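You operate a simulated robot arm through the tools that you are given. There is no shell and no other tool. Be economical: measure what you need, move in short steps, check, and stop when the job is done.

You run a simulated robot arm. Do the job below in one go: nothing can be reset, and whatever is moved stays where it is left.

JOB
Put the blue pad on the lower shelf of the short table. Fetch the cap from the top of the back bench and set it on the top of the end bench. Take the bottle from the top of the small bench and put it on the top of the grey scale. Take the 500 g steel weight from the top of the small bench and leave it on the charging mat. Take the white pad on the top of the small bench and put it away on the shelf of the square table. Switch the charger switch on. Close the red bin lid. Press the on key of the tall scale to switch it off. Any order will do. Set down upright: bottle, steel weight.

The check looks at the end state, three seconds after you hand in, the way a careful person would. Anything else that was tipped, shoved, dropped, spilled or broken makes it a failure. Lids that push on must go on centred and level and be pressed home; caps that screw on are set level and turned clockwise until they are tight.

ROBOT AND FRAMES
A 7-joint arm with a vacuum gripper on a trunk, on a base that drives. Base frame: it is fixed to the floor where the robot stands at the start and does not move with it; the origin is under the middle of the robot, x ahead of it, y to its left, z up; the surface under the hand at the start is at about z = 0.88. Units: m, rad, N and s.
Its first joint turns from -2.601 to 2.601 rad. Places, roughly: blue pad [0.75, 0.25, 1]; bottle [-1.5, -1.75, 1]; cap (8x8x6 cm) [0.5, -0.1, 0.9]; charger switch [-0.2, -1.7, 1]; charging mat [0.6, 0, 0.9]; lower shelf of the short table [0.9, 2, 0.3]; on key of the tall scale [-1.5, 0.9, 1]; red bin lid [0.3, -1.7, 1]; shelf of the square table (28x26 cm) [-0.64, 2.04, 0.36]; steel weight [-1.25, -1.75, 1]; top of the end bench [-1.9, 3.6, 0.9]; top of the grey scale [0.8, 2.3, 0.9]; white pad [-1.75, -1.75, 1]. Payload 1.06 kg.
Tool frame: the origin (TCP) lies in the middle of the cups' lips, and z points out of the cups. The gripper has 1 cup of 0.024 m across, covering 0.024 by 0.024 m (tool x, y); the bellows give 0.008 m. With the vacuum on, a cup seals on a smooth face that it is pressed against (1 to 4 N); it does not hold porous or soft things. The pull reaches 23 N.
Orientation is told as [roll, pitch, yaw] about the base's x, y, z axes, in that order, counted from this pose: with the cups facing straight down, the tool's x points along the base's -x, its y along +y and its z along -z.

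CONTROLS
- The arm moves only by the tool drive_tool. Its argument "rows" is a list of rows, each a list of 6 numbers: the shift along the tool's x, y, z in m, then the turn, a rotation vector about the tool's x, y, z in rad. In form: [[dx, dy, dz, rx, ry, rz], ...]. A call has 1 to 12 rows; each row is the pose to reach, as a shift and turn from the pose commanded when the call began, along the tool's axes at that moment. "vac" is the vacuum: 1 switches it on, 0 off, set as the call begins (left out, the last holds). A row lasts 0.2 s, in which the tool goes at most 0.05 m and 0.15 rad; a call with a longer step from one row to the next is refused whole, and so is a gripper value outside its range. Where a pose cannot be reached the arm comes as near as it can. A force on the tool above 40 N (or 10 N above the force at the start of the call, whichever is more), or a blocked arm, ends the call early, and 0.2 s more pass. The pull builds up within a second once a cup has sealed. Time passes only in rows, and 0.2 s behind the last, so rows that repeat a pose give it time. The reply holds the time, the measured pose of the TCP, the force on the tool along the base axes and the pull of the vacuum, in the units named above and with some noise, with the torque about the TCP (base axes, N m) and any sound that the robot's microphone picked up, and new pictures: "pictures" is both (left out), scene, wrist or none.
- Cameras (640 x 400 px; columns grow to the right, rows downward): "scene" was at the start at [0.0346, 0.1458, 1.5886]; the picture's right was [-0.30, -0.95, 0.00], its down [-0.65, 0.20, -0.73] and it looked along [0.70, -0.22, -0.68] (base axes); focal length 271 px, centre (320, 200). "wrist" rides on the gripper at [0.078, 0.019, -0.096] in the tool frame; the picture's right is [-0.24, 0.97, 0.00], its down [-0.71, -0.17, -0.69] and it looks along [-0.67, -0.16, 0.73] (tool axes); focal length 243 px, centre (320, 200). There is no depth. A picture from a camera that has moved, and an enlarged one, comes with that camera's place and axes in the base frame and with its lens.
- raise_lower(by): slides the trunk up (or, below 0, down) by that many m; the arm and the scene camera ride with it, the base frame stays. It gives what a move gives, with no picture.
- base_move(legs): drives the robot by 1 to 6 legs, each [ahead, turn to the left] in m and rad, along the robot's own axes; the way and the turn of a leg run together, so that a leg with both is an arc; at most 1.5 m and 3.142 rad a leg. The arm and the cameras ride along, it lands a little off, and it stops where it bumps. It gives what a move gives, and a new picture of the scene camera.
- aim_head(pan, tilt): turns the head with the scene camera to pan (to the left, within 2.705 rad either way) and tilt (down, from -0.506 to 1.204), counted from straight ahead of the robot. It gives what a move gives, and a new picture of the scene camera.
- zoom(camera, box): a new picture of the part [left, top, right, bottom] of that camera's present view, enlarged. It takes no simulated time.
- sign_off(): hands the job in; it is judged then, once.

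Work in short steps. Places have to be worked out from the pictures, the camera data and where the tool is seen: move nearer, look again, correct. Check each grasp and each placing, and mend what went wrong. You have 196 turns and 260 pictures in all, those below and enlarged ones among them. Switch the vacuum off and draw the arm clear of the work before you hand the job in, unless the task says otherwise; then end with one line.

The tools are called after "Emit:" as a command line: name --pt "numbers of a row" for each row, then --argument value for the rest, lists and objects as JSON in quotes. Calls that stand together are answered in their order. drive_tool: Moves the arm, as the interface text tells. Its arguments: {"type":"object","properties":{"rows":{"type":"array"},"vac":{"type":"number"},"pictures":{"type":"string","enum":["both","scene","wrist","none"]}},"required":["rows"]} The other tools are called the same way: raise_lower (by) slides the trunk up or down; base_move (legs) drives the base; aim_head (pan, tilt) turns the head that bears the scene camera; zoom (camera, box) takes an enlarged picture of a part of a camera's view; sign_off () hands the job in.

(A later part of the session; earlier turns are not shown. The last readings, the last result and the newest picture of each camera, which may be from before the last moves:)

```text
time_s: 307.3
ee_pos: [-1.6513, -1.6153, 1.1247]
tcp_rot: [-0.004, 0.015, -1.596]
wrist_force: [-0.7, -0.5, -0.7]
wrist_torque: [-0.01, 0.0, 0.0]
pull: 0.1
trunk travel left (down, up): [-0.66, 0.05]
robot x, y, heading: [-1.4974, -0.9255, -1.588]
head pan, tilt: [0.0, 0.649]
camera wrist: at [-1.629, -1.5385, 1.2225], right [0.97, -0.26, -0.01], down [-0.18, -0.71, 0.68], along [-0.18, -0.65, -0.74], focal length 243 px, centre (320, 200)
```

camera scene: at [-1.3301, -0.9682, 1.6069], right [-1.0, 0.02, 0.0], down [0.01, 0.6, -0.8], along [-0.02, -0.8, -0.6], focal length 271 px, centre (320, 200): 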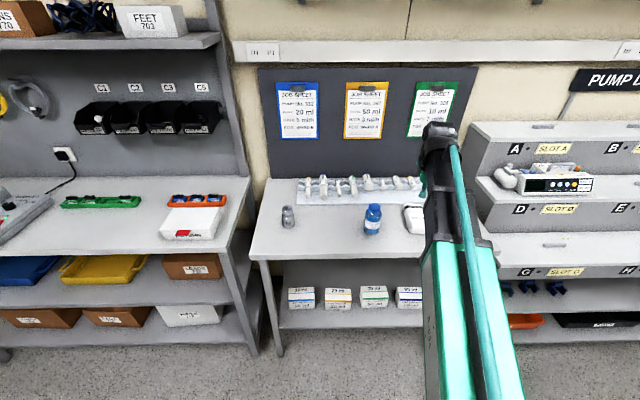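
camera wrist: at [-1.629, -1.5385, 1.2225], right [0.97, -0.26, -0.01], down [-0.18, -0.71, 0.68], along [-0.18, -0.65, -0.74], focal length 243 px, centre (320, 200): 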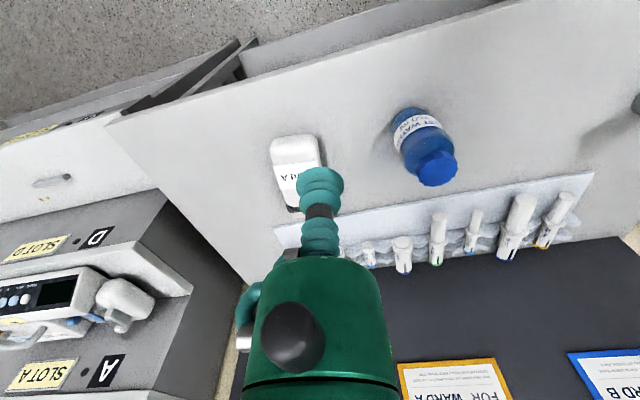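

Bottle cap top at roughly (-1.55, -1.71). I move over it at z≈1.075 and refine.

Emit:
drive_tool --pt "-0.02 0.03 0 0 -0.008 0" --pt "-0.045 0.06 0 0 -0.015 0" --pt "-0.07 0.09 0 0 -0.015 0" --pt "-0.0875 0.102 0.02 0 -0.015 0" --pt "-0.0875 0.102 0.05 0 -0.015 0" --pt "-0.0875 0.102 0.05 0 -0.015 0" --vac 1 --pictures "wrist"

Emit:
zoom --camera "wrist" --box '[240, 60, 400, 200]'

```text
time_s: 308.7
ee_pos: [-1.5485, -1.7053, 1.0736]
tcp_rot: [-0.007, 0.0, -1.594]
wrist_force: [-0.4, 0.3, 0.8]
wrist_torque: [0.0, 0.0, 0.04]
pull: 0.0
trunk travel left (down, up): [-0.66, 0.05]
robot x, y, heading: [-1.4973, -0.9282, -1.591]
head pan, tilt: [0.0, 0.649]
camera wrist: at [-1.5282, -1.6266, 1.1694], right [0.97, -0.26, 0.0], down [-0.18, -0.7, 0.69], along [-0.18, -0.66, -0.73], focal length 243 px, centre (320, 200)
```

wrist: 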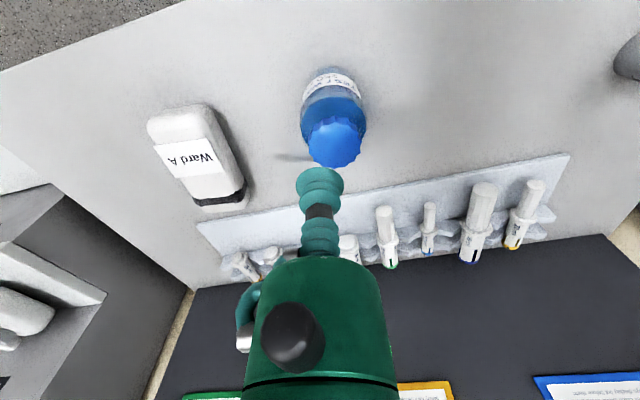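

```text
2.86 times, centred on (320, 130) of wrist
camera zoom: at [-1.5282, -1.6266, 1.1694], right [0.97, -0.26, 0.0], down [-0.18, -0.7, 0.69], along [-0.18, -0.66, -0.73], focal length 693 px, centre (320, 400)
```

zoom: 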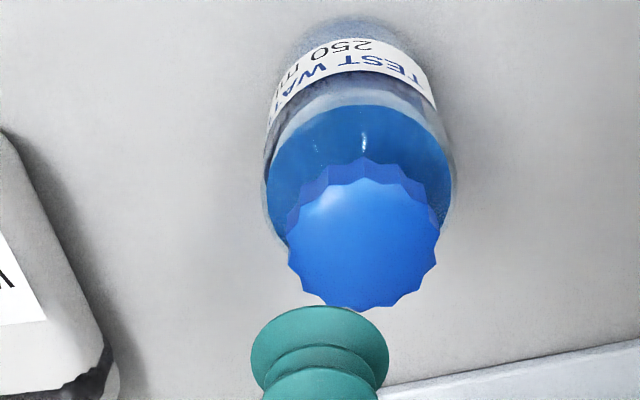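

Cap top at (-1.543, -1.728, 0.993). I shift 2.3 cm forward and lower to it.

Emit:
drive_tool --pt "-0.0226 0.006 0.02 0 0 0" --pt "-0.0226 0.006 0.05 0 0 0" --pt "-0.0226 0.006 0.07 0 0 0" --pt "-0.0226 0.006 0.077 0 0 0" --pt "-0.0226 0.006 0.081 0 0 0" --pt "-0.0226 0.006 0.083 0 0 0" --pt "-0.0226 0.006 0.083 0 0 0" --pictures "wrist"

Emit:
zoom --camera "wrist" --box '[240, 80, 400, 220]'

```text
time_s: 310.3
ee_pos: [-1.5452, -1.7271, 0.9918]
tcp_rot: [-0.005, -0.001, -1.594]
wrist_force: [1.7, -5.0, 21.0]
wrist_torque: [-0.01, -0.08, -0.02]
pull: 22.9
trunk travel left (down, up): [-0.66, 0.05]
robot x, y, heading: [-1.5008, -0.9264, -1.593]
head pan, tilt: [0.0, 0.649]
camera wrist: at [-1.5239, -1.6481, 1.0873], right [0.97, -0.26, 0.0], down [-0.18, -0.7, 0.69], along [-0.18, -0.66, -0.73], focal length 243 px, centre (320, 200)
```

wrist: 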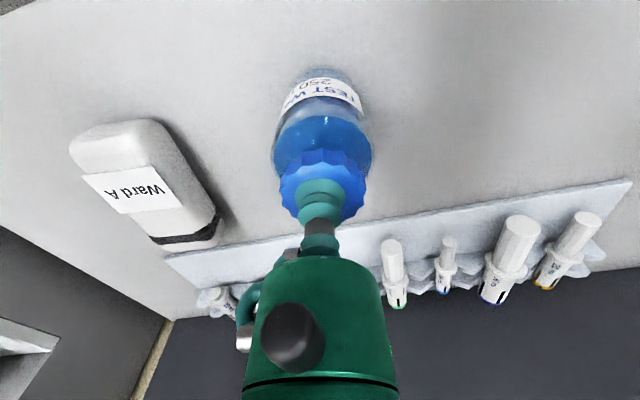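

```text
2.86 times, centred on (320, 150) of wrist
camera zoom: at [-1.5239, -1.6481, 1.0873], right [0.97, -0.26, 0.0], down [-0.18, -0.7, 0.69], along [-0.18, -0.66, -0.73], focal length 693 px, centre (320, 343)
```

zoom: 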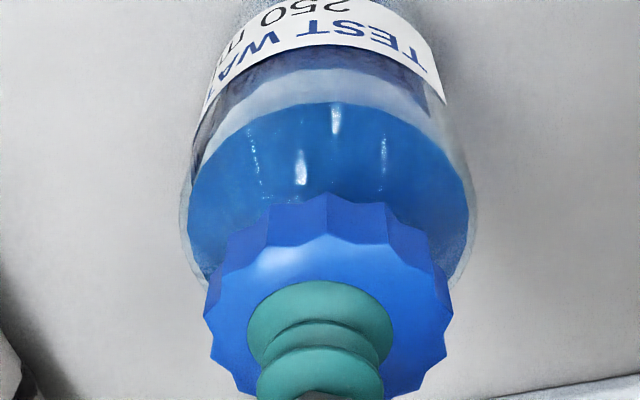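

Sealed and centred. I lift to z≈1.18 and retract.

Emit:
drive_tool --pt "0 0 -0.006 0 0 0" --pt "0 0 -0.03 0 0 0" --pt "0 0 -0.07 0 0 0" --pt "0 0 -0.11 0 0 0" --pt "0 0 -0.15 0 0 0" --pt "0.0 0 -0.19 0 0 0" --pt "0.04 0 -0.19 0 0 0" --pt "0.08 0 -0.19 0 0 0" --pt "0.12 0 -0.19 0 0 0" --pt "0.16 0 -0.19 0 0 0" --pt "0.16 0 -0.19 0 0 0" --pictures "wrist"

```text
time_s: 312.7
ee_pos: [-1.5412, -1.5669, 1.1802]
tcp_rot: [-0.006, -0.002, -1.593]
wrist_force: [0.4, 0.6, -2.5]
wrist_torque: [0.05, -0.02, -0.02]
pull: 23.0
trunk travel left (down, up): [-0.66, 0.05]
robot x, y, heading: [-1.501, -0.9243, -1.592]
head pan, tilt: [0.0, 0.649]
camera wrist: at [-1.5194, -1.4894, 1.2766], right [0.97, -0.26, 0.0], down [-0.18, -0.7, 0.69], along [-0.18, -0.66, -0.73], focal length 243 px, centre (320, 200)
```

wrist: 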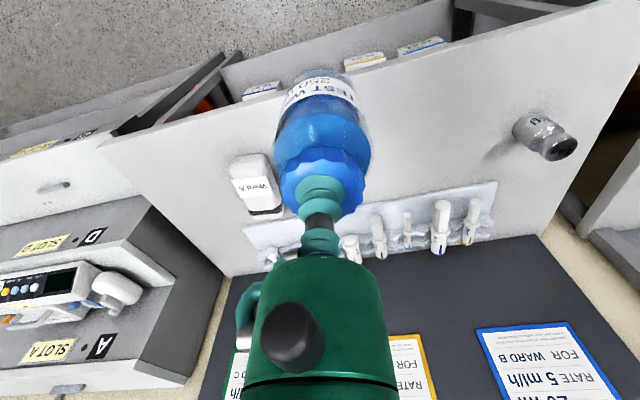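

I drive to the short table with the bottle.

Emit:
base_move --legs '[[0, 2.276], [1.45, 0], [0.486, 0], [0, 0.886], [1.4, 0], [0.55, 0]]'

Emit:
aim_head --pan -1.2 --tilt 0.7

```text
time_s: 339.5
ee_pos: [0.0175, 2.9142, 1.1796]
tcp_rot: [-0.005, 0.001, 1.564]
wrist_force: [-0.4, 1.5, -2.8]
wrist_torque: [0.01, 0.01, 0.0]
pull: 22.8
trunk travel left (down, up): [-0.66, 0.05]
robot x, y, heading: [-0.016, 2.2637, 1.565]
head pan, tilt: [0.0, 0.649]
camera scene: at [-0.1825, 2.3122, 1.6069], right [1.0, -0.01, 0.0], down [0.0, -0.6, -0.8], along [0.0, 0.8, -0.6], focal length 271 px, centre (320, 200)
```

scene: 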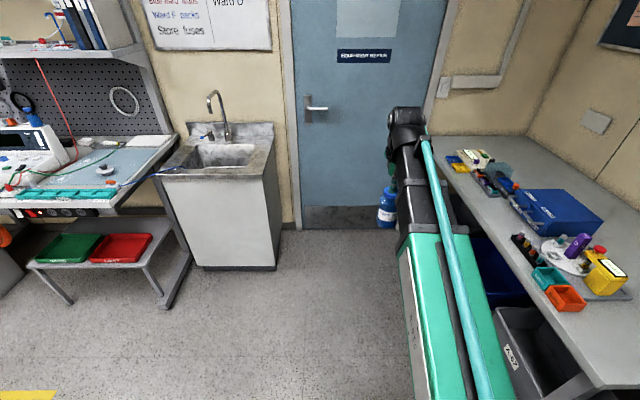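

```text
time_s: 340.9
ee_pos: [0.0176, 2.9122, 1.1802]
tcp_rot: [-0.006, 0.001, 1.564]
wrist_force: [0.1, 0.5, -3.1]
wrist_torque: [0.0, 0.0, -0.01]
pull: 22.9
trunk travel left (down, up): [-0.66, 0.05]
robot x, y, heading: [-0.0132, 2.2636, 1.565]
head pan, tilt: [-1.201, 0.7]
camera scene: at [-0.1037, 2.2551, 1.6025], right [0.36, -0.93, 0.0], down [-0.6, -0.23, -0.76], along [0.71, 0.27, -0.64], focal length 271 px, centre (320, 200)
```

scene: 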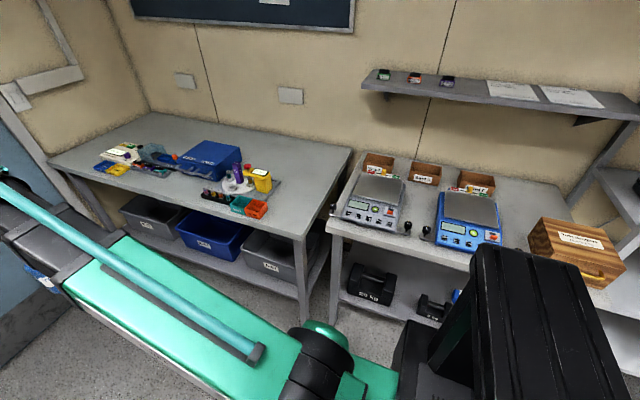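

The grey scale's pan is at about (0.80, 2.35). I turn to face the table.

Emit:
base_move --legs '[[0, -1.5]]'

Emit:
aim_head --pan 0.3 --tilt 0.7

Emit:
drive_tool --pt "0 0 0 0 0 0" --pictures "wrist"

Emit:
zoom --camera "scene" --box '[200, 120, 460, 280]'

```text
time_s: 344.9
ee_pos: [0.6329, 2.2855, 1.1802]
tcp_rot: [-0.004, 0.0, 0.069]
wrist_force: [-1.0, 0.4, -2.1]
wrist_torque: [0.02, 0.0, 0.04]
pull: 23.2
trunk travel left (down, up): [-0.66, 0.05]
robot x, y, heading: [-0.0115, 2.2673, 0.065]
head pan, tilt: [-1.201, 0.7]
camera scene: at [-0.0331, 2.3582, 1.6026], right [-0.91, -0.43, 0.0], down [-0.27, 0.58, -0.76], along [0.33, -0.69, -0.64], focal length 271 px, centre (320, 200)
```

scene: 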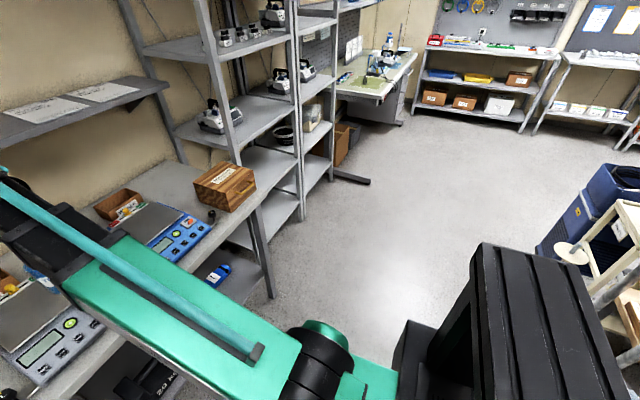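

```text
time_s: 346.5
ee_pos: [0.6317, 2.2865, 1.1797]
tcp_rot: [-0.006, 0.001, 0.069]
wrist_force: [0.7, -0.5, -1.5]
wrist_torque: [0.01, 0.04, -0.01]
pull: 22.9
trunk travel left (down, up): [-0.66, 0.05]
robot x, y, heading: [-0.0135, 2.2678, 0.067]
head pan, tilt: [0.3, 0.7]
camera scene: at [0.01, 2.4659, 1.6025], right [0.36, -0.93, 0.0], down [-0.6, -0.23, -0.76], along [0.71, 0.28, -0.64], focal length 271 px, centre (320, 200)
```

scene: 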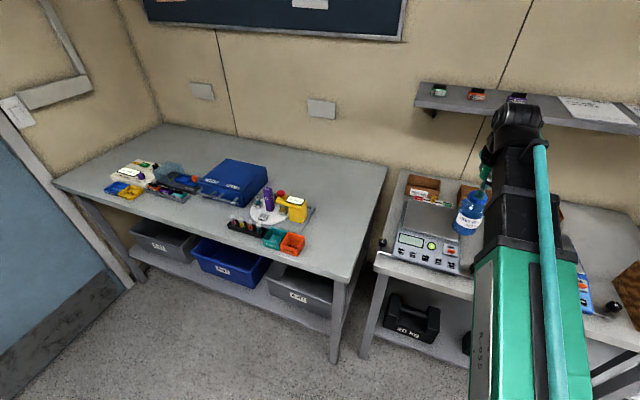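

```text
time_s: 346.9
ee_pos: [0.6317, 2.2861, 1.1796]
tcp_rot: [-0.006, -0.001, 0.068]
wrist_force: [0.0, 1.6, -2.7]
wrist_torque: [-0.01, 0.0, 0.01]
pull: 22.8
trunk travel left (down, up): [-0.66, 0.05]
robot x, y, heading: [-0.014, 2.2665, 0.065]
head pan, tilt: [0.3, 0.7]
camera wrist: at [0.5531, 2.3001, 1.2765], right [0.17, 0.99, 0.0], down [0.72, -0.12, 0.69], along [0.68, -0.12, -0.73], focal length 243 px, centre (320, 200)
```

wrist: 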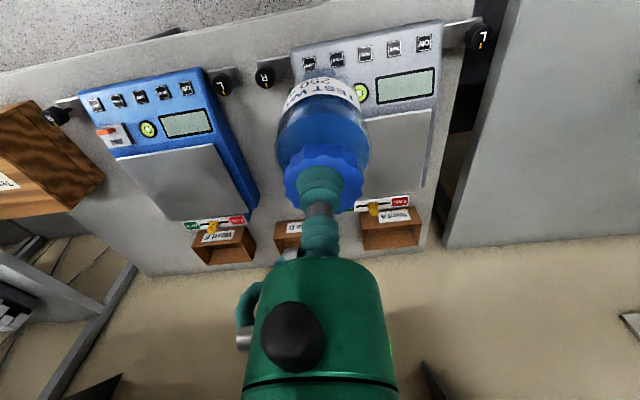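

```text
2.46 times, centred on (330, 200) of scene
camera zoom: at [0.01, 2.4659, 1.6025], right [0.36, -0.93, 0.0], down [-0.6, -0.23, -0.76], along [0.71, 0.28, -0.64], focal length 667 px, centre (295, 200)
```

zoom: 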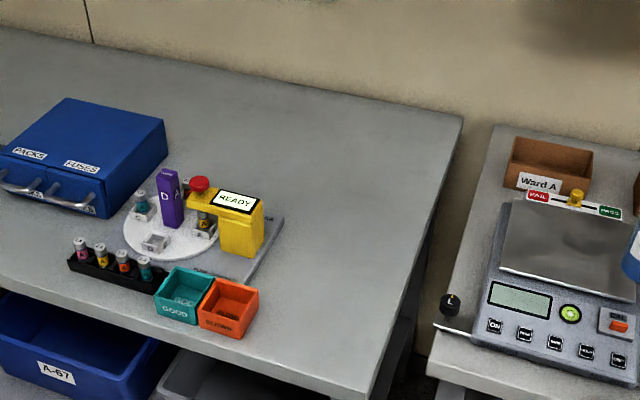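

The pan spans x 0.73–0.89, y 2.25–2.45: centre (0.808, 2.348). I move the bottle over it and lower to TCP 1.07.

Emit:
drive_tool --pt "-0.045 0.012 0 0 0 0" --pt "-0.09 0.025 0 0 0 0" --pt "-0.135 0.038 0 0 0 0" --pt "-0.18 0.05 0 0 0 0" --pt "-0.18 0.05 0.04 0 0 0" --pt "-0.18 0.05 0.08 0 0 0" --pt "-0.18 0.05 0.11 0 0 0" --pt "-0.18 0.05 0.11 0 0 0"

Emit:
zoom --camera "scene" --box '[380, 150, 560, 290]'

```text
time_s: 348.7
ee_pos: [0.8085, 2.3465, 1.0704]
tcp_rot: [-0.005, 0.0, 0.068]
wrist_force: [0.7, 0.0, -2.3]
wrist_torque: [-0.01, -0.04, 0.0]
pull: 23.3
trunk travel left (down, up): [-0.66, 0.05]
robot x, y, heading: [-0.0135, 2.2684, 0.066]
head pan, tilt: [0.3, 0.7]
camera scene: at [0.01, 2.4659, 1.6025], right [0.36, -0.93, 0.0], down [-0.6, -0.23, -0.76], along [0.71, 0.28, -0.64], focal length 271 px, centre (320, 200)
camera wrist: at [0.7299, 2.3618, 1.1664], right [0.17, 0.99, 0.0], down [0.72, -0.12, 0.69], along [0.68, -0.12, -0.73], focal length 243 px, centre (320, 200)
```

scene: 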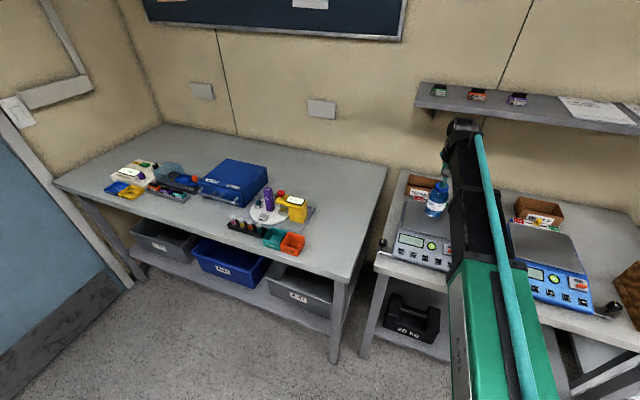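
wrist: 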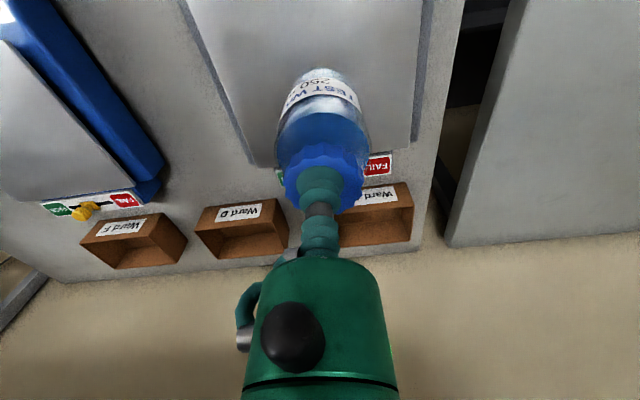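

```text
2.86 times, centred on (470, 220) of scene
camera zoom: at [0.01, 2.4659, 1.6025], right [0.36, -0.93, 0.0], down [-0.6, -0.23, -0.76], along [0.71, 0.28, -0.64], focal length 775 px, centre (-109, 143)
```

zoom: 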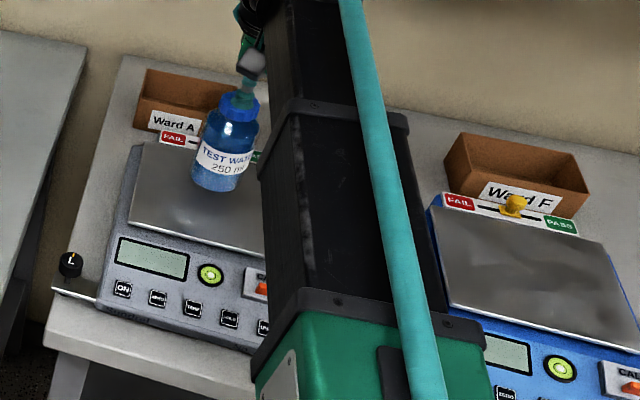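

The bottle is centred over the pan. I lower in small steps.

Emit:
drive_tool --pt "0 0 0.012 0 0 0" --pt "0 0 0.022 0 0 0" --pt "0 0 0.028 0 0 0" --pt "0 0 0.032 0 0 0" --pt "0 0 0.032 0 0 0" --pictures "none"

```text
time_s: 349.9
ee_pos: [0.8072, 2.346, 1.0403]
tcp_rot: [-0.006, -0.002, 0.065]
wrist_force: [4.2, -2.7, 20.0]
wrist_torque: [0.0, -0.05, -0.01]
pull: 23.1
trunk travel left (down, up): [-0.66, 0.05]
robot x, y, heading: [-0.0126, 2.2685, 0.068]
head pan, tilt: [0.3, 0.7]
```

Contact at TCP 1.040. Ease up slightly, release, wait, lift.

Emit:
drive_tool --pt "0 0 -0.003 0 0 0" --pt "0 0 -0.003 0 0 0" --pt "0 0 -0.003 0 0 0" --pt "0 0 -0.004 0 0 0" --pt "0 0 -0.006 0 0 0" --pt "0 0 -0.02 0 0 0" --pt "0 0 -0.06 0 0 0" --pt "0 0 -0.11 0 0 0" --pt "0 0 -0.14 0 0 0" --vac 0

```text
time_s: 351.9
ee_pos: [0.8083, 2.3478, 1.1777]
tcp_rot: [-0.006, 0.001, 0.069]
wrist_force: [0.0, -0.5, 0.2]
wrist_torque: [0.0, 0.01, -0.01]
pull: 0.1
trunk travel left (down, up): [-0.66, 0.05]
robot x, y, heading: [-0.0159, 2.2682, 0.07]
head pan, tilt: [0.3, 0.7]
camera scene: at [0.0097, 2.4659, 1.6025], right [0.36, -0.93, 0.0], down [-0.6, -0.23, -0.77], along [0.71, 0.28, -0.64], focal length 271 px, centre (320, 200)
camera wrist: at [0.7283, 2.3619, 1.2739], right [0.17, 0.99, 0.0], down [0.72, -0.12, 0.69], along [0.67, -0.12, -0.73], focal length 243 px, centre (320, 200)
```

scene: 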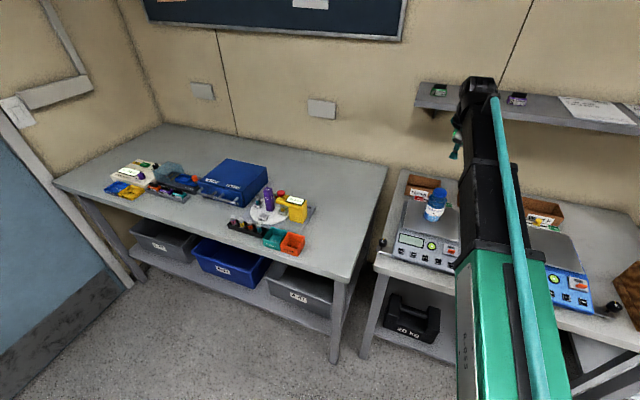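
wrist: 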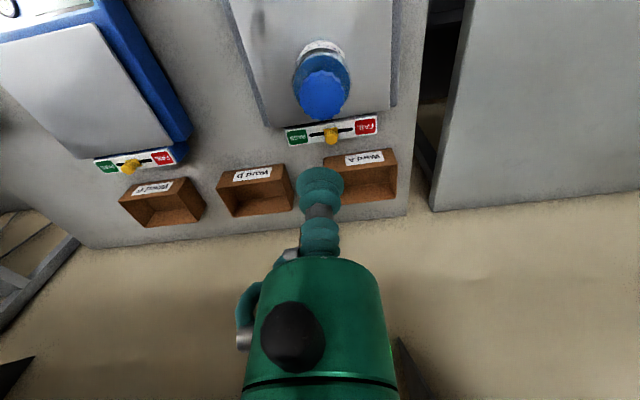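

Bottle stands on the pan. While here I retract the arm and look at the square table behind me.

Emit:
drive_tool --pt "0.045 0 0 0 0 0" --pt "0.09 0 0 0 0 0" --pt "0.135 0 0 0 0 0" --pt "0.18 0 0 0 0 0" --pt "0.22 0 0 0 0 0" --pt "0.22 0 0 0 0 0" --pictures "none"

Emit:
aim_head --pan -2.65 --tilt 0.85

```text
time_s: 353.3
ee_pos: [0.5863, 2.3322, 1.1775]
tcp_rot: [-0.005, 0.0, 0.068]
wrist_force: [0.6, 0.5, -0.4]
wrist_torque: [0.01, -0.02, 0.03]
pull: 0.0
trunk travel left (down, up): [-0.66, 0.05]
robot x, y, heading: [-0.0104, 2.2692, 0.07]
head pan, tilt: [0.3, 0.7]
```

```text
time_s: 355.9
ee_pos: [0.5876, 2.3321, 1.1767]
tcp_rot: [-0.005, -0.001, 0.068]
wrist_force: [0.5, -0.6, -0.9]
wrist_torque: [0.0, -0.02, 0.04]
pull: 0.1
trunk travel left (down, up): [-0.66, 0.05]
robot x, y, heading: [-0.0163, 2.2654, 0.071]
head pan, tilt: [-2.649, 0.85]
camera scene: at [-0.1356, 2.3936, 1.5903], right [-0.53, 0.85, 0.0], down [0.64, 0.4, -0.66], along [-0.56, -0.35, -0.75], focal length 271 px, centre (320, 200)
```

scene: 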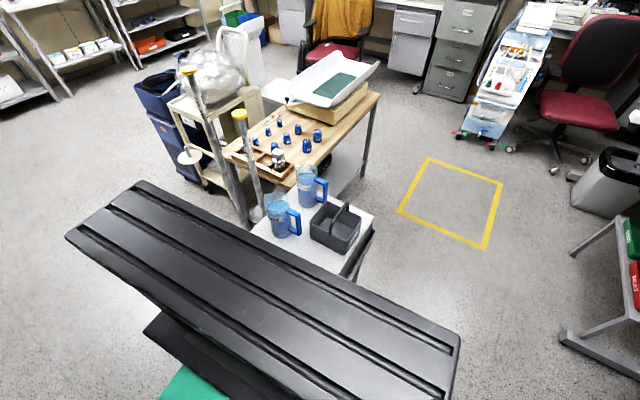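

The trunk hides it; I'll look again on arrival. I fetch the white pad now.

Emit:
base_move --legs '[[0, -1.641], [1.4, 0], [0.55, 0], [0, -0.929], [1.4, 0], [0.636, 0]]'

Emit:
base_move --legs '[[0, 0.929]]'

Emit:
drive_tool --pt "0 0 0 0 0 0" --pictures "wrist"

```text
time_s: 381.8
ee_pos: [-2.1657, -1.2416, 1.1768]
tcp_rot: [-0.006, 0.001, -2.517]
wrist_force: [0.0, -0.2, 0.6]
wrist_torque: [0.04, -0.01, 0.02]
pull: 0.0
trunk travel left (down, up): [-0.66, 0.05]
robot x, y, heading: [-1.6884, -0.8707, -2.514]
head pan, tilt: [-2.649, 0.85]
camera scene: at [-1.5194, -0.9112, 1.5903], right [0.9, -0.44, 0.0], down [-0.33, -0.68, -0.66], along [0.29, 0.59, -0.75], focal length 271 px, centre (320, 200)
```

scene: 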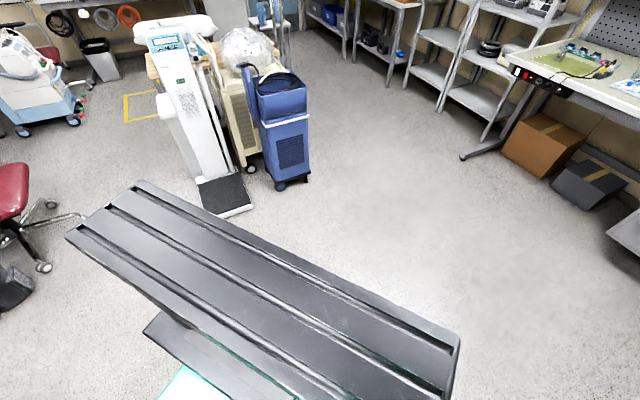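

```text
time_s: 384.5
ee_pos: [-1.6794, -1.4734, 1.1789]
tcp_rot: [-0.005, 0.0, -1.593]
wrist_force: [-0.1, -0.1, 0.5]
wrist_torque: [-0.03, 0.03, -0.01]
pull: 0.0
trunk travel left (down, up): [-0.66, 0.05]
robot x, y, heading: [-1.6897, -0.8729, -1.593]
head pan, tilt: [-2.649, 0.85]
camera scene: at [-1.5536, -0.7588, 1.5903], right [0.89, 0.45, 0.0], down [0.34, -0.67, -0.66], along [-0.3, 0.59, -0.75], focal length 271 px, centre (320, 200)
```

scene: 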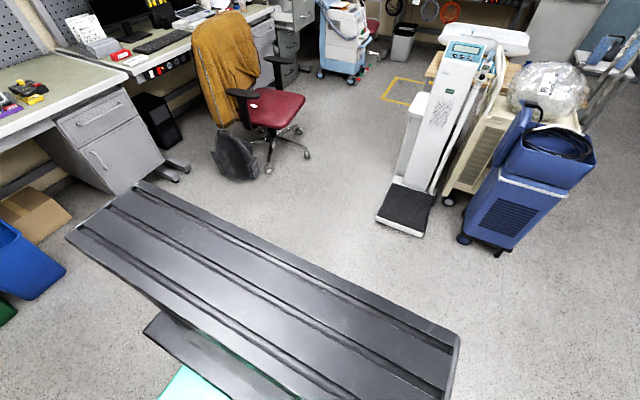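

```text
time_s: 384.9
ee_pos: [-1.6816, -1.4732, 1.1768]
tcp_rot: [-0.005, -0.001, -1.594]
wrist_force: [-0.5, -0.2, -0.1]
wrist_torque: [0.0, 0.01, 0.01]
pull: 0.0
trunk travel left (down, up): [-0.66, 0.05]
robot x, y, heading: [-1.6945, -0.8679, -1.587]
head pan, tilt: [-2.649, 0.85]
camera wrist: at [-1.6591, -1.396, 1.2739], right [0.97, -0.26, 0.0], down [-0.18, -0.7, 0.69], along [-0.18, -0.66, -0.73], focal length 243 px, centre (320, 200)
```

wrist: 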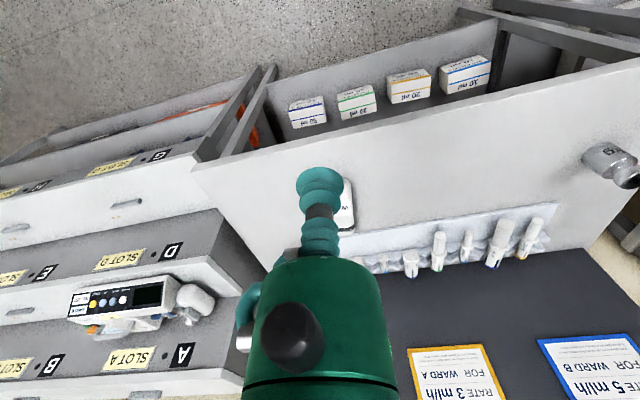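

I advance the tool 0.15 m and look at the pad.

Emit:
drive_tool --pt "-0.045 0 0 0 0 0" --pt "-0.09 0 0 0 0 0" --pt "-0.135 0 0.0 0 0 0" --pt "-0.16 0 0.03 0 0 0" --pt "-0.16 0 0.05 0 0 0" --pictures "wrist"

Emit:
zoom --camera "wrist" --box '[220, 60, 400, 200]'

```text
time_s: 386.1
ee_pos: [-1.6839, -1.634, 1.1277]
tcp_rot: [-0.005, -0.002, -1.593]
wrist_force: [0.3, -0.9, -0.1]
wrist_torque: [-0.01, 0.0, -0.02]
pull: 0.0
trunk travel left (down, up): [-0.66, 0.05]
robot x, y, heading: [-1.6902, -0.8732, -1.59]
head pan, tilt: [-2.649, 0.85]
camera wrist: at [-1.6627, -1.5562, 1.2241], right [0.97, -0.26, 0.0], down [-0.18, -0.7, 0.69], along [-0.18, -0.66, -0.73], focal length 243 px, centre (320, 200)
```

wrist: 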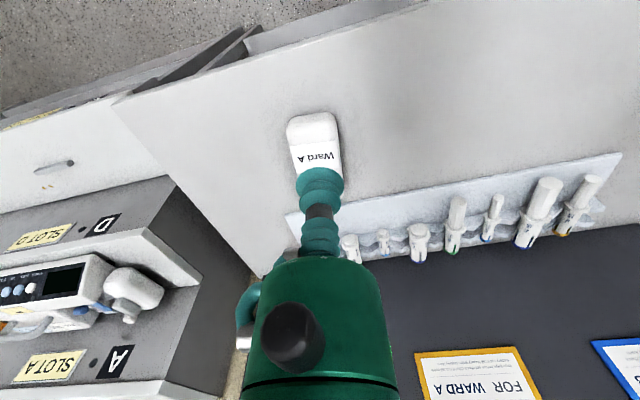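

```text
2.86 times, centred on (310, 130) of wrist
camera zoom: at [-1.6627, -1.5562, 1.2241], right [0.97, -0.26, 0.0], down [-0.18, -0.7, 0.69], along [-0.18, -0.66, -0.73], focal length 693 px, centre (349, 400)
```

zoom: 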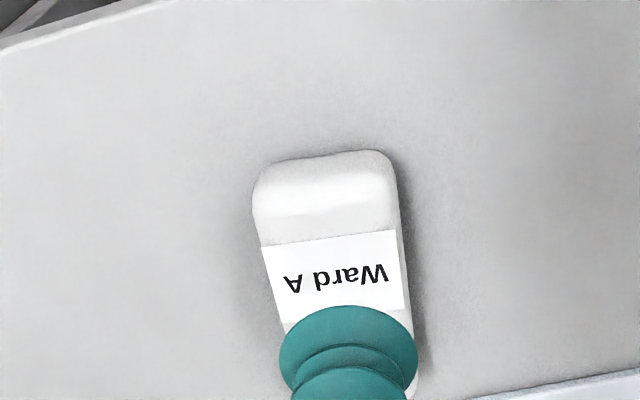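

The label (pad centre region) is at about (-1.722, -1.747), smooth. I go above it at z≈0.965.

Emit:
drive_tool --pt "-0.045 -0.012 0 0 0 0" --pt "-0.09 -0.025 0 0 0 0" --pt "-0.114 -0.0355 0.03 0 0 0" --pt "-0.114 -0.0355 0.075 0 0 0" --pt "-0.114 -0.0355 0.12 0 0 0" --pt "-0.114 -0.0355 0.16 0 0 0" --pt "-0.114 -0.0355 0.163 0 0 0" --vac 1 --pictures "wrist"

Emit:
zoom --camera "wrist" --box '[200, 40, 420, 230]'

```text
time_s: 387.7
ee_pos: [-1.722, -1.7476, 0.9641]
tcp_rot: [-0.006, -0.001, -1.593]
wrist_force: [-0.5, 0.4, 0.1]
wrist_torque: [-0.02, 0.01, 0.02]
pull: 0.0
trunk travel left (down, up): [-0.66, 0.05]
robot x, y, heading: [-1.689, -0.8727, -1.594]
head pan, tilt: [-2.649, 0.85]
camera wrist: at [-1.702, -1.6687, 1.0605], right [0.97, -0.26, 0.0], down [-0.18, -0.7, 0.69], along [-0.18, -0.66, -0.73], focal length 243 px, centre (320, 200)
```

wrist: 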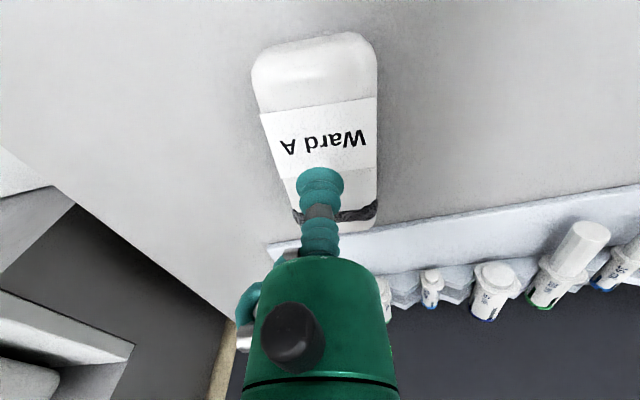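

```text
2.11 times, centred on (310, 135) of wrist
camera zoom: at [-1.702, -1.6687, 1.0605], right [0.97, -0.26, 0.0], down [-0.18, -0.7, 0.69], along [-0.18, -0.66, -0.73], focal length 511 px, centre (341, 337)
```

zoom: 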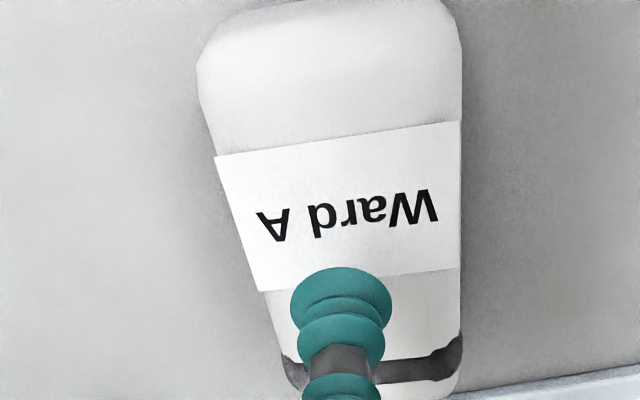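

The cup will land mid-label. I lower to seal.

Emit:
drive_tool --pt "0 0.002 0.02 0 0 0" --pt "0 0.002 0.032 0 0 0" --pt "0 0.002 0.038 0 0 0" --pt "0 0.002 0.042 0 0 0" --pt "0 0.002 0.042 0 0 0" --pictures "none"

```text
time_s: 388.9
ee_pos: [-1.7225, -1.7469, 0.9248]
tcp_rot: [-0.005, -0.004, -1.594]
wrist_force: [-0.5, -4.9, 15.3]
wrist_torque: [-0.02, -0.05, -0.02]
pull: 22.7
trunk travel left (down, up): [-0.66, 0.05]
robot x, y, heading: [-1.6914, -0.8702, -1.598]
head pan, tilt: [-2.649, 0.85]
```

Sealed. Lift and retract.

Emit:
drive_tool --pt "0 0 -0.006 0 0 0" --pt "0 0 -0.03 0 0 0" --pt "0 0 -0.07 0 0 0" --pt "0 0 -0.11 0 0 0" --pt "0 0 -0.15 0 0 0" --pt "0.04 0 -0.17 0 0 0" --pt "0.085 0 -0.17 0 0 0" --pt "0.13 0 -0.17 0 0 0" --pt "0.175 0 -0.17 0 0 0" --pt "0.22 0 -0.17 0 0 0" --pt "0.26 0 -0.17 0 0 0" --pt "0.26 0 -0.17 0 0 0" --pictures "wrist"

```text
time_s: 391.5
ee_pos: [-1.7154, -1.4889, 1.0939]
tcp_rot: [-0.006, 0.001, -1.595]
wrist_force: [0.2, -0.2, -2.8]
wrist_torque: [0.08, -0.05, -0.01]
pull: 23.3
trunk travel left (down, up): [-0.66, 0.05]
robot x, y, heading: [-1.688, -0.8744, -1.596]
head pan, tilt: [-2.649, 0.85]
camera wrist: at [-1.6939, -1.4099, 1.1897], right [0.97, -0.26, 0.0], down [-0.18, -0.7, 0.69], along [-0.18, -0.66, -0.73], focal length 243 px, centre (320, 200)
```

wrist: 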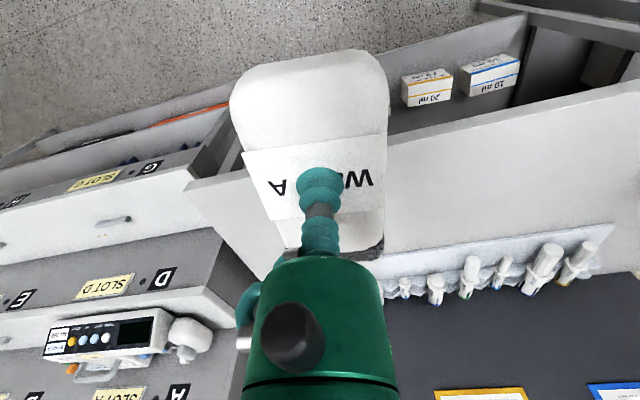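

White pad held. I drive to (0.1, 1.2) in the aisle and look at the square table.

Emit:
base_move --legs '[[0, 2.177], [1.4, 0], [0.74, 0], [0, 0.99], [0.9, 0]]'

Emit:
aim_head --pan 0.65 --tilt 0.75

Emit:
zoom --camera "scene" --box '[200, 80, 440, 280]'

```text
time_s: 406.9
ee_pos: [0.5748, 0.6004, 1.0938]
tcp_rot: [-0.006, 0.0, 0.568]
wrist_force: [0.6, 0.3, -2.7]
wrist_torque: [0.01, 0.09, -0.03]
pull: 22.9
trunk travel left (down, up): [-0.66, 0.05]
robot x, y, heading: [0.0487, 0.2787, 0.568]
head pan, tilt: [-2.649, 0.85]
stopped in leg 3: the robot was blocked; the commanded pose is now the measured one
camera scene: at [-0.1198, 0.3287, 1.5902], right [-0.87, 0.49, 0.0], down [0.37, 0.66, -0.66], along [-0.32, -0.58, -0.75], focal length 271 px, centre (320, 200)
```

scene: 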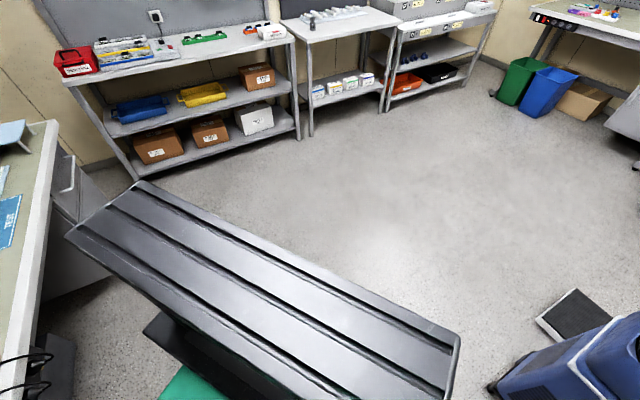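

```text
time_s: 409.7
ee_pos: [0.5755, 0.6013, 1.0936]
tcp_rot: [-0.007, 0.001, 0.569]
wrist_force: [0.5, -0.6, -3.8]
wrist_torque: [-0.01, 0.11, -0.01]
pull: 22.7
trunk travel left (down, up): [-0.66, 0.05]
robot x, y, heading: [0.0498, 0.2786, 0.575]
head pan, tilt: [0.649, 0.75]
camera scene: at [-0.052, 0.4757, 1.5983], right [0.94, -0.34, 0.0], down [-0.23, -0.64, -0.73], along [0.25, 0.69, -0.68], focal length 271 px, centre (320, 200)
```

scene: 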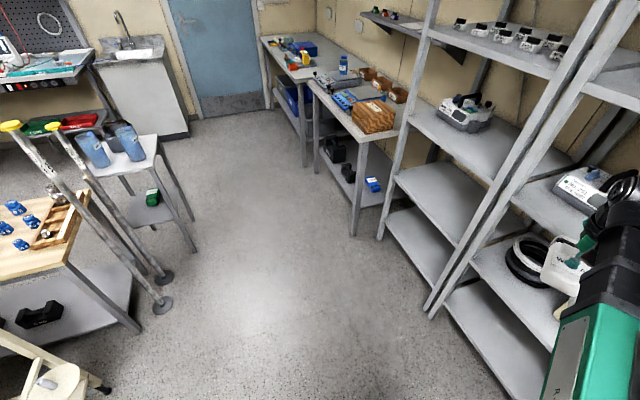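

```text
2.00 times, centred on (320, 180) of scene
camera zoom: at [-0.052, 0.4757, 1.5983], right [0.94, -0.34, 0.0], down [-0.23, -0.64, -0.73], along [0.25, 0.69, -0.68], focal length 542 px, centre (320, 240)
```

zoom: 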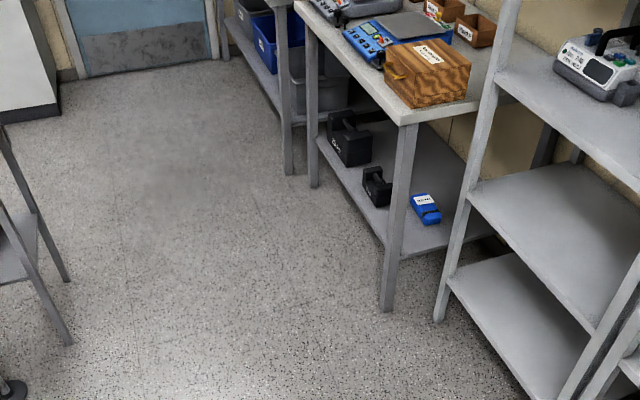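

The base bumped (probably the bench foot at x≈0.45). I back off, turn, and go up the aisle.

Emit:
base_move --legs '[[-0.12, 0], [0, 0.93], [1.0, 0]]'

Emit:
aim_head --pan 0.6 --tilt 0.75

Emit:
zoom --camera "scene" --box '[140, 60, 440, 300]'

```text
time_s: 418.1
ee_pos: [0.0523, 1.8304, 1.0942]
tcp_rot: [-0.005, 0.0, 1.513]
wrist_force: [-0.9, 0.2, -2.8]
wrist_torque: [-0.07, 0.02, 0.0]
pull: 22.9
trunk travel left (down, up): [-0.66, 0.05]
robot x, y, heading: [0.0035, 1.2108, 1.515]
head pan, tilt: [0.649, 0.75]
camera scene: at [-0.2131, 1.2476, 1.5983], right [0.83, 0.56, 0.0], down [0.38, -0.57, -0.73], along [-0.41, 0.61, -0.68], focal length 271 px, centre (320, 200)
```

scene: 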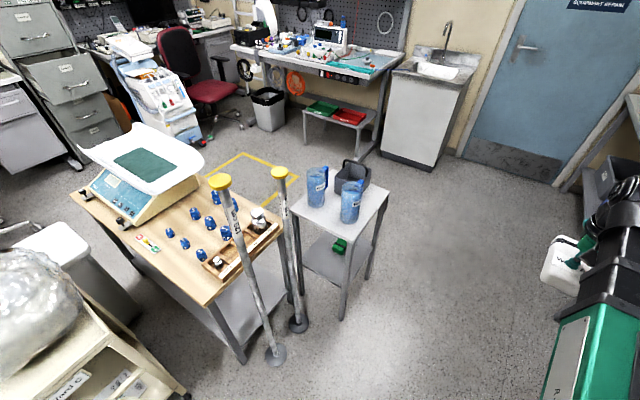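

```text
time_s: 418.8
ee_pos: [0.0523, 1.83, 1.0936]
tcp_rot: [-0.006, 0.0, 1.513]
wrist_force: [-0.2, 0.3, -2.7]
wrist_torque: [-0.09, 0.04, 0.04]
pull: 23.1
trunk travel left (down, up): [-0.66, 0.05]
robot x, y, heading: [0.0037, 1.2096, 1.515]
head pan, tilt: [0.6, 0.75]
camera scene: at [-0.2097, 1.2495, 1.5983], right [0.86, 0.52, 0.0], down [0.35, -0.58, -0.73], along [-0.38, 0.63, -0.68], focal length 271 px, centre (320, 200)
```

scene: 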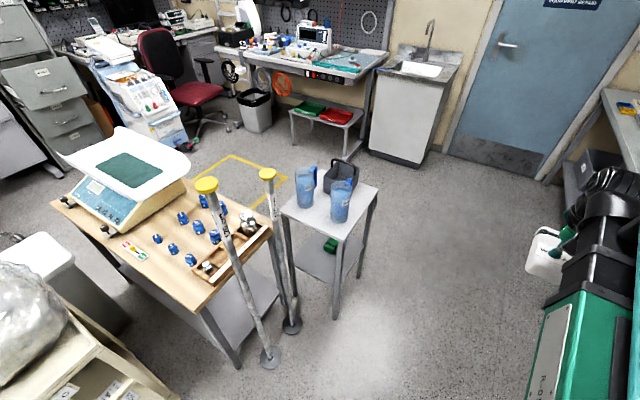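

```text
1.67 times, centred on (290, 180) of scene
camera zoom: at [-0.2097, 1.2495, 1.5983], right [0.86, 0.52, 0.0], down [0.35, -0.58, -0.73], along [-0.38, 0.63, -0.68], focal length 452 px, centre (370, 233)
```

zoom: 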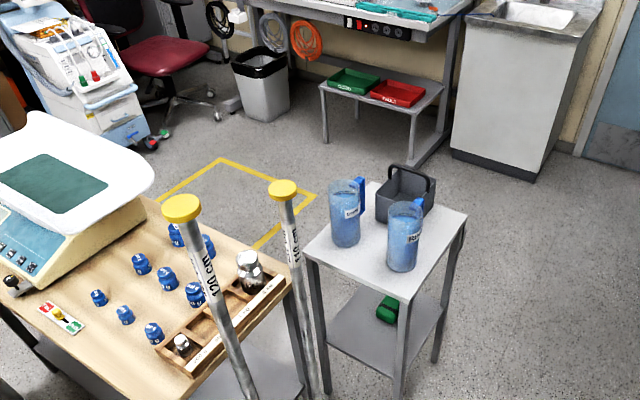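

The square table's top is at z≈0.75, its shelf at ≈0.355 with a green item on it. I retract the arm a little, drive to about (0.18, 2.03), face west, and look from low down.

Emit:
drive_tool --pt "0.035 0 0 0 0 0" --pt "0.07 0 0 0 0 0" --pt "0.07 0 0 0 0 0" --pictures "none"

Emit:
base_move --legs '[[0, -0.156], [0.835, 0], [0, 1.78]]'

Emit:
aim_head --pan 0.1 --tilt 0.6

```text
time_s: 419.6
ee_pos: [0.0494, 1.7593, 1.0939]
tcp_rot: [-0.006, 0.001, 1.514]
wrist_force: [0.5, 0.1, -3.1]
wrist_torque: [-0.08, -0.01, 0.0]
pull: 22.2
trunk travel left (down, up): [-0.66, 0.05]
robot x, y, heading: [0.0022, 1.2114, 1.512]
head pan, tilt: [0.6, 0.75]
```

```text
time_s: 429.0
ee_pos: [-0.3688, 2.0299, 1.0937]
tcp_rot: [-0.006, 0.001, -3.135]
wrist_force: [0.5, -0.4, -3.2]
wrist_torque: [0.0, -0.06, -0.01]
pull: 22.6
trunk travel left (down, up): [-0.66, 0.05]
robot x, y, heading: [0.1823, 2.0225, -3.129]
head pan, tilt: [0.6, 0.75]
camera scene: at [0.1596, 1.8071, 1.5983], right [-0.57, 0.82, 0.0], down [0.56, 0.39, -0.73], along [-0.6, -0.42, -0.68], focal length 271 px, centre (320, 200)
```

scene: 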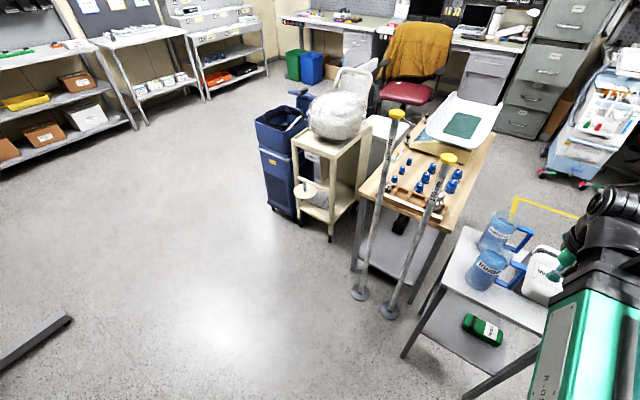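

```text
time_s: 429.9
ee_pos: [-0.3683, 2.0309, 1.0925]
tcp_rot: [-0.005, 0.001, -3.134]
wrist_force: [-0.3, 0.5, -2.7]
wrist_torque: [0.0, -0.03, 0.04]
pull: 22.7
trunk travel left (down, up): [-0.66, 0.05]
robot x, y, heading: [0.1797, 2.0226, -3.13]
head pan, tilt: [0.099, 0.6]
camera scene: at [0.1396, 1.845, 1.6111], right [-0.11, 0.99, 0.0], down [0.56, 0.06, -0.82], along [-0.82, -0.09, -0.57], focal length 271 px, centre (320, 200)
```

scene: 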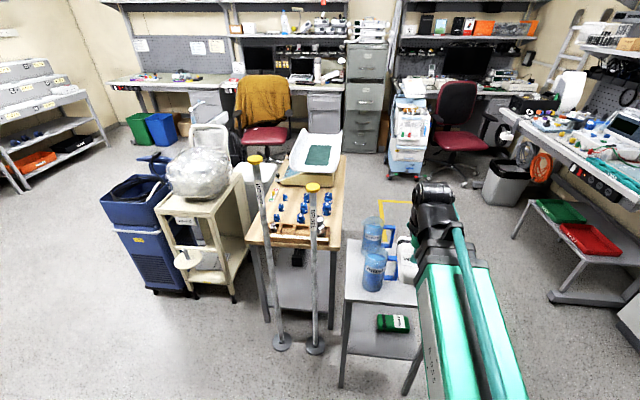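

Emit:
zoom --camera "scene" --box '[310, 220, 470, 400]'

Emit:
raise_lower --by -0.3

Emit:
aim_head --pan 0.1 --tilt 0.62

Emit:
zoom --camera "scene" --box '[290, 200, 470, 400]'

```text
2.22 times, centred on (390, 310) of scene
camera zoom: at [0.1396, 1.845, 1.6111], right [-0.11, 0.99, 0.0], down [0.56, 0.06, -0.82], along [-0.82, -0.09, -0.57], focal length 602 px, centre (164, -44)
```

zoom: 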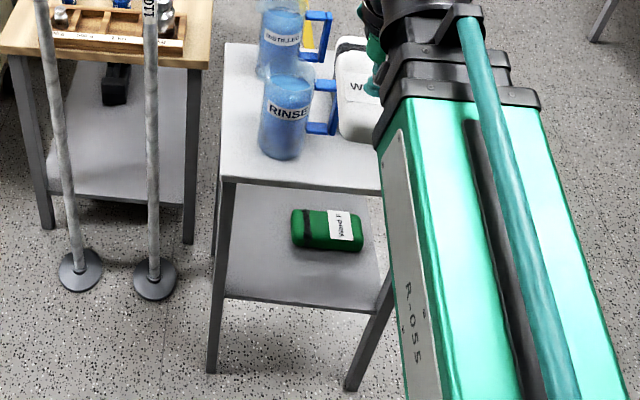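

```text
time_s: 432.9
ee_pos: [-0.368, 2.0311, 0.7934]
tcp_rot: [-0.006, 0.0, -3.134]
wrist_force: [-0.5, -0.1, -3.4]
wrist_torque: [-0.03, -0.12, -0.01]
pull: 22.6
trunk travel left (down, up): [-0.36, 0.35]
robot x, y, heading: [0.1784, 2.0238, -3.132]
head pan, tilt: [0.099, 0.6]
```

```text
time_s: 433.5
ee_pos: [-0.3672, 2.0309, 0.7949]
tcp_rot: [-0.006, 0.0, -3.133]
wrist_force: [0.1, -0.5, -2.1]
wrist_torque: [-0.01, -0.08, -0.04]
pull: 22.6
trunk travel left (down, up): [-0.36, 0.35]
robot x, y, heading: [0.1807, 2.0249, -3.134]
head pan, tilt: [0.099, 0.62]
camera scene: at [0.1402, 1.8451, 1.3095], right [-0.11, 0.99, 0.0], down [0.58, 0.06, -0.81], along [-0.81, -0.09, -0.58], focal length 271 px, centre (320, 200)
```

scene: 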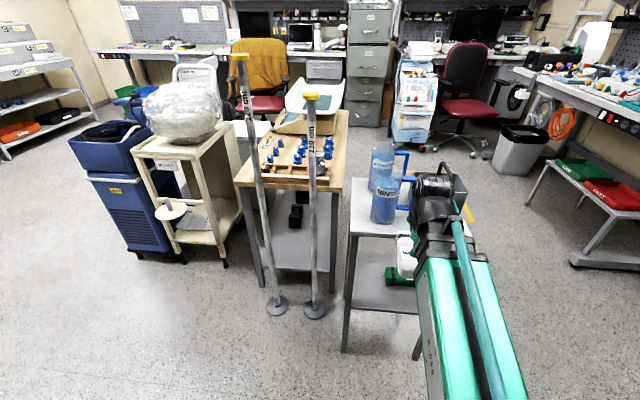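

```text
2.00 times, centred on (380, 300) of scene
camera zoom: at [0.1402, 1.8451, 1.3095], right [-0.11, 0.99, 0.0], down [0.58, 0.06, -0.81], along [-0.81, -0.09, -0.58], focal length 542 px, centre (200, 0)
```

zoom: 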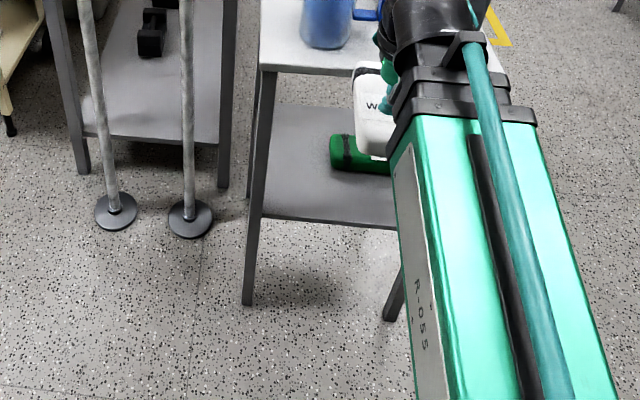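

The green pad lies at x≈-0.69…-0.605, y≈2.04…2.18; free shelf is at y 1.90–2.03. I check the clearance to the table edge with the wrist camera before lowering.

Emit:
drive_tool --pt "0.01 0.0 0 0 0 0" --pt "0.01 0.0 0 0 0 0" --pictures "wrist"

```text
time_s: 434.1
ee_pos: [-0.3568, 2.0306, 0.7945]
tcp_rot: [-0.005, -0.001, -3.134]
wrist_force: [0.3, 0.0, -2.4]
wrist_torque: [-0.04, -0.08, 0.0]
pull: 23.0
trunk travel left (down, up): [-0.36, 0.35]
robot x, y, heading: [0.1849, 2.0239, -3.132]
head pan, tilt: [0.099, 0.62]
camera wrist: at [-0.2788, 2.0128, 0.8898], right [-0.23, -0.97, 0.0], down [-0.71, 0.16, 0.69], along [-0.67, 0.16, -0.73], focal length 243 px, centre (320, 200)
```

wrist: 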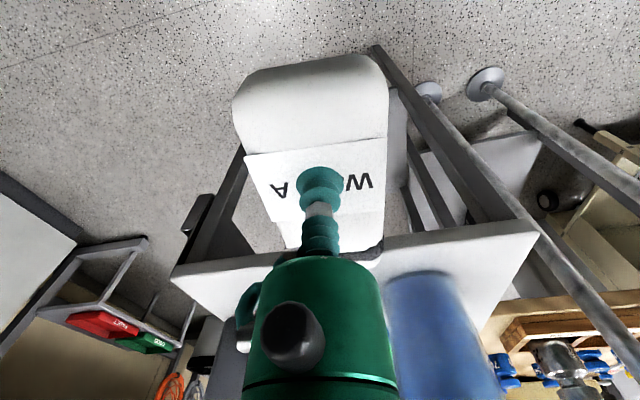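

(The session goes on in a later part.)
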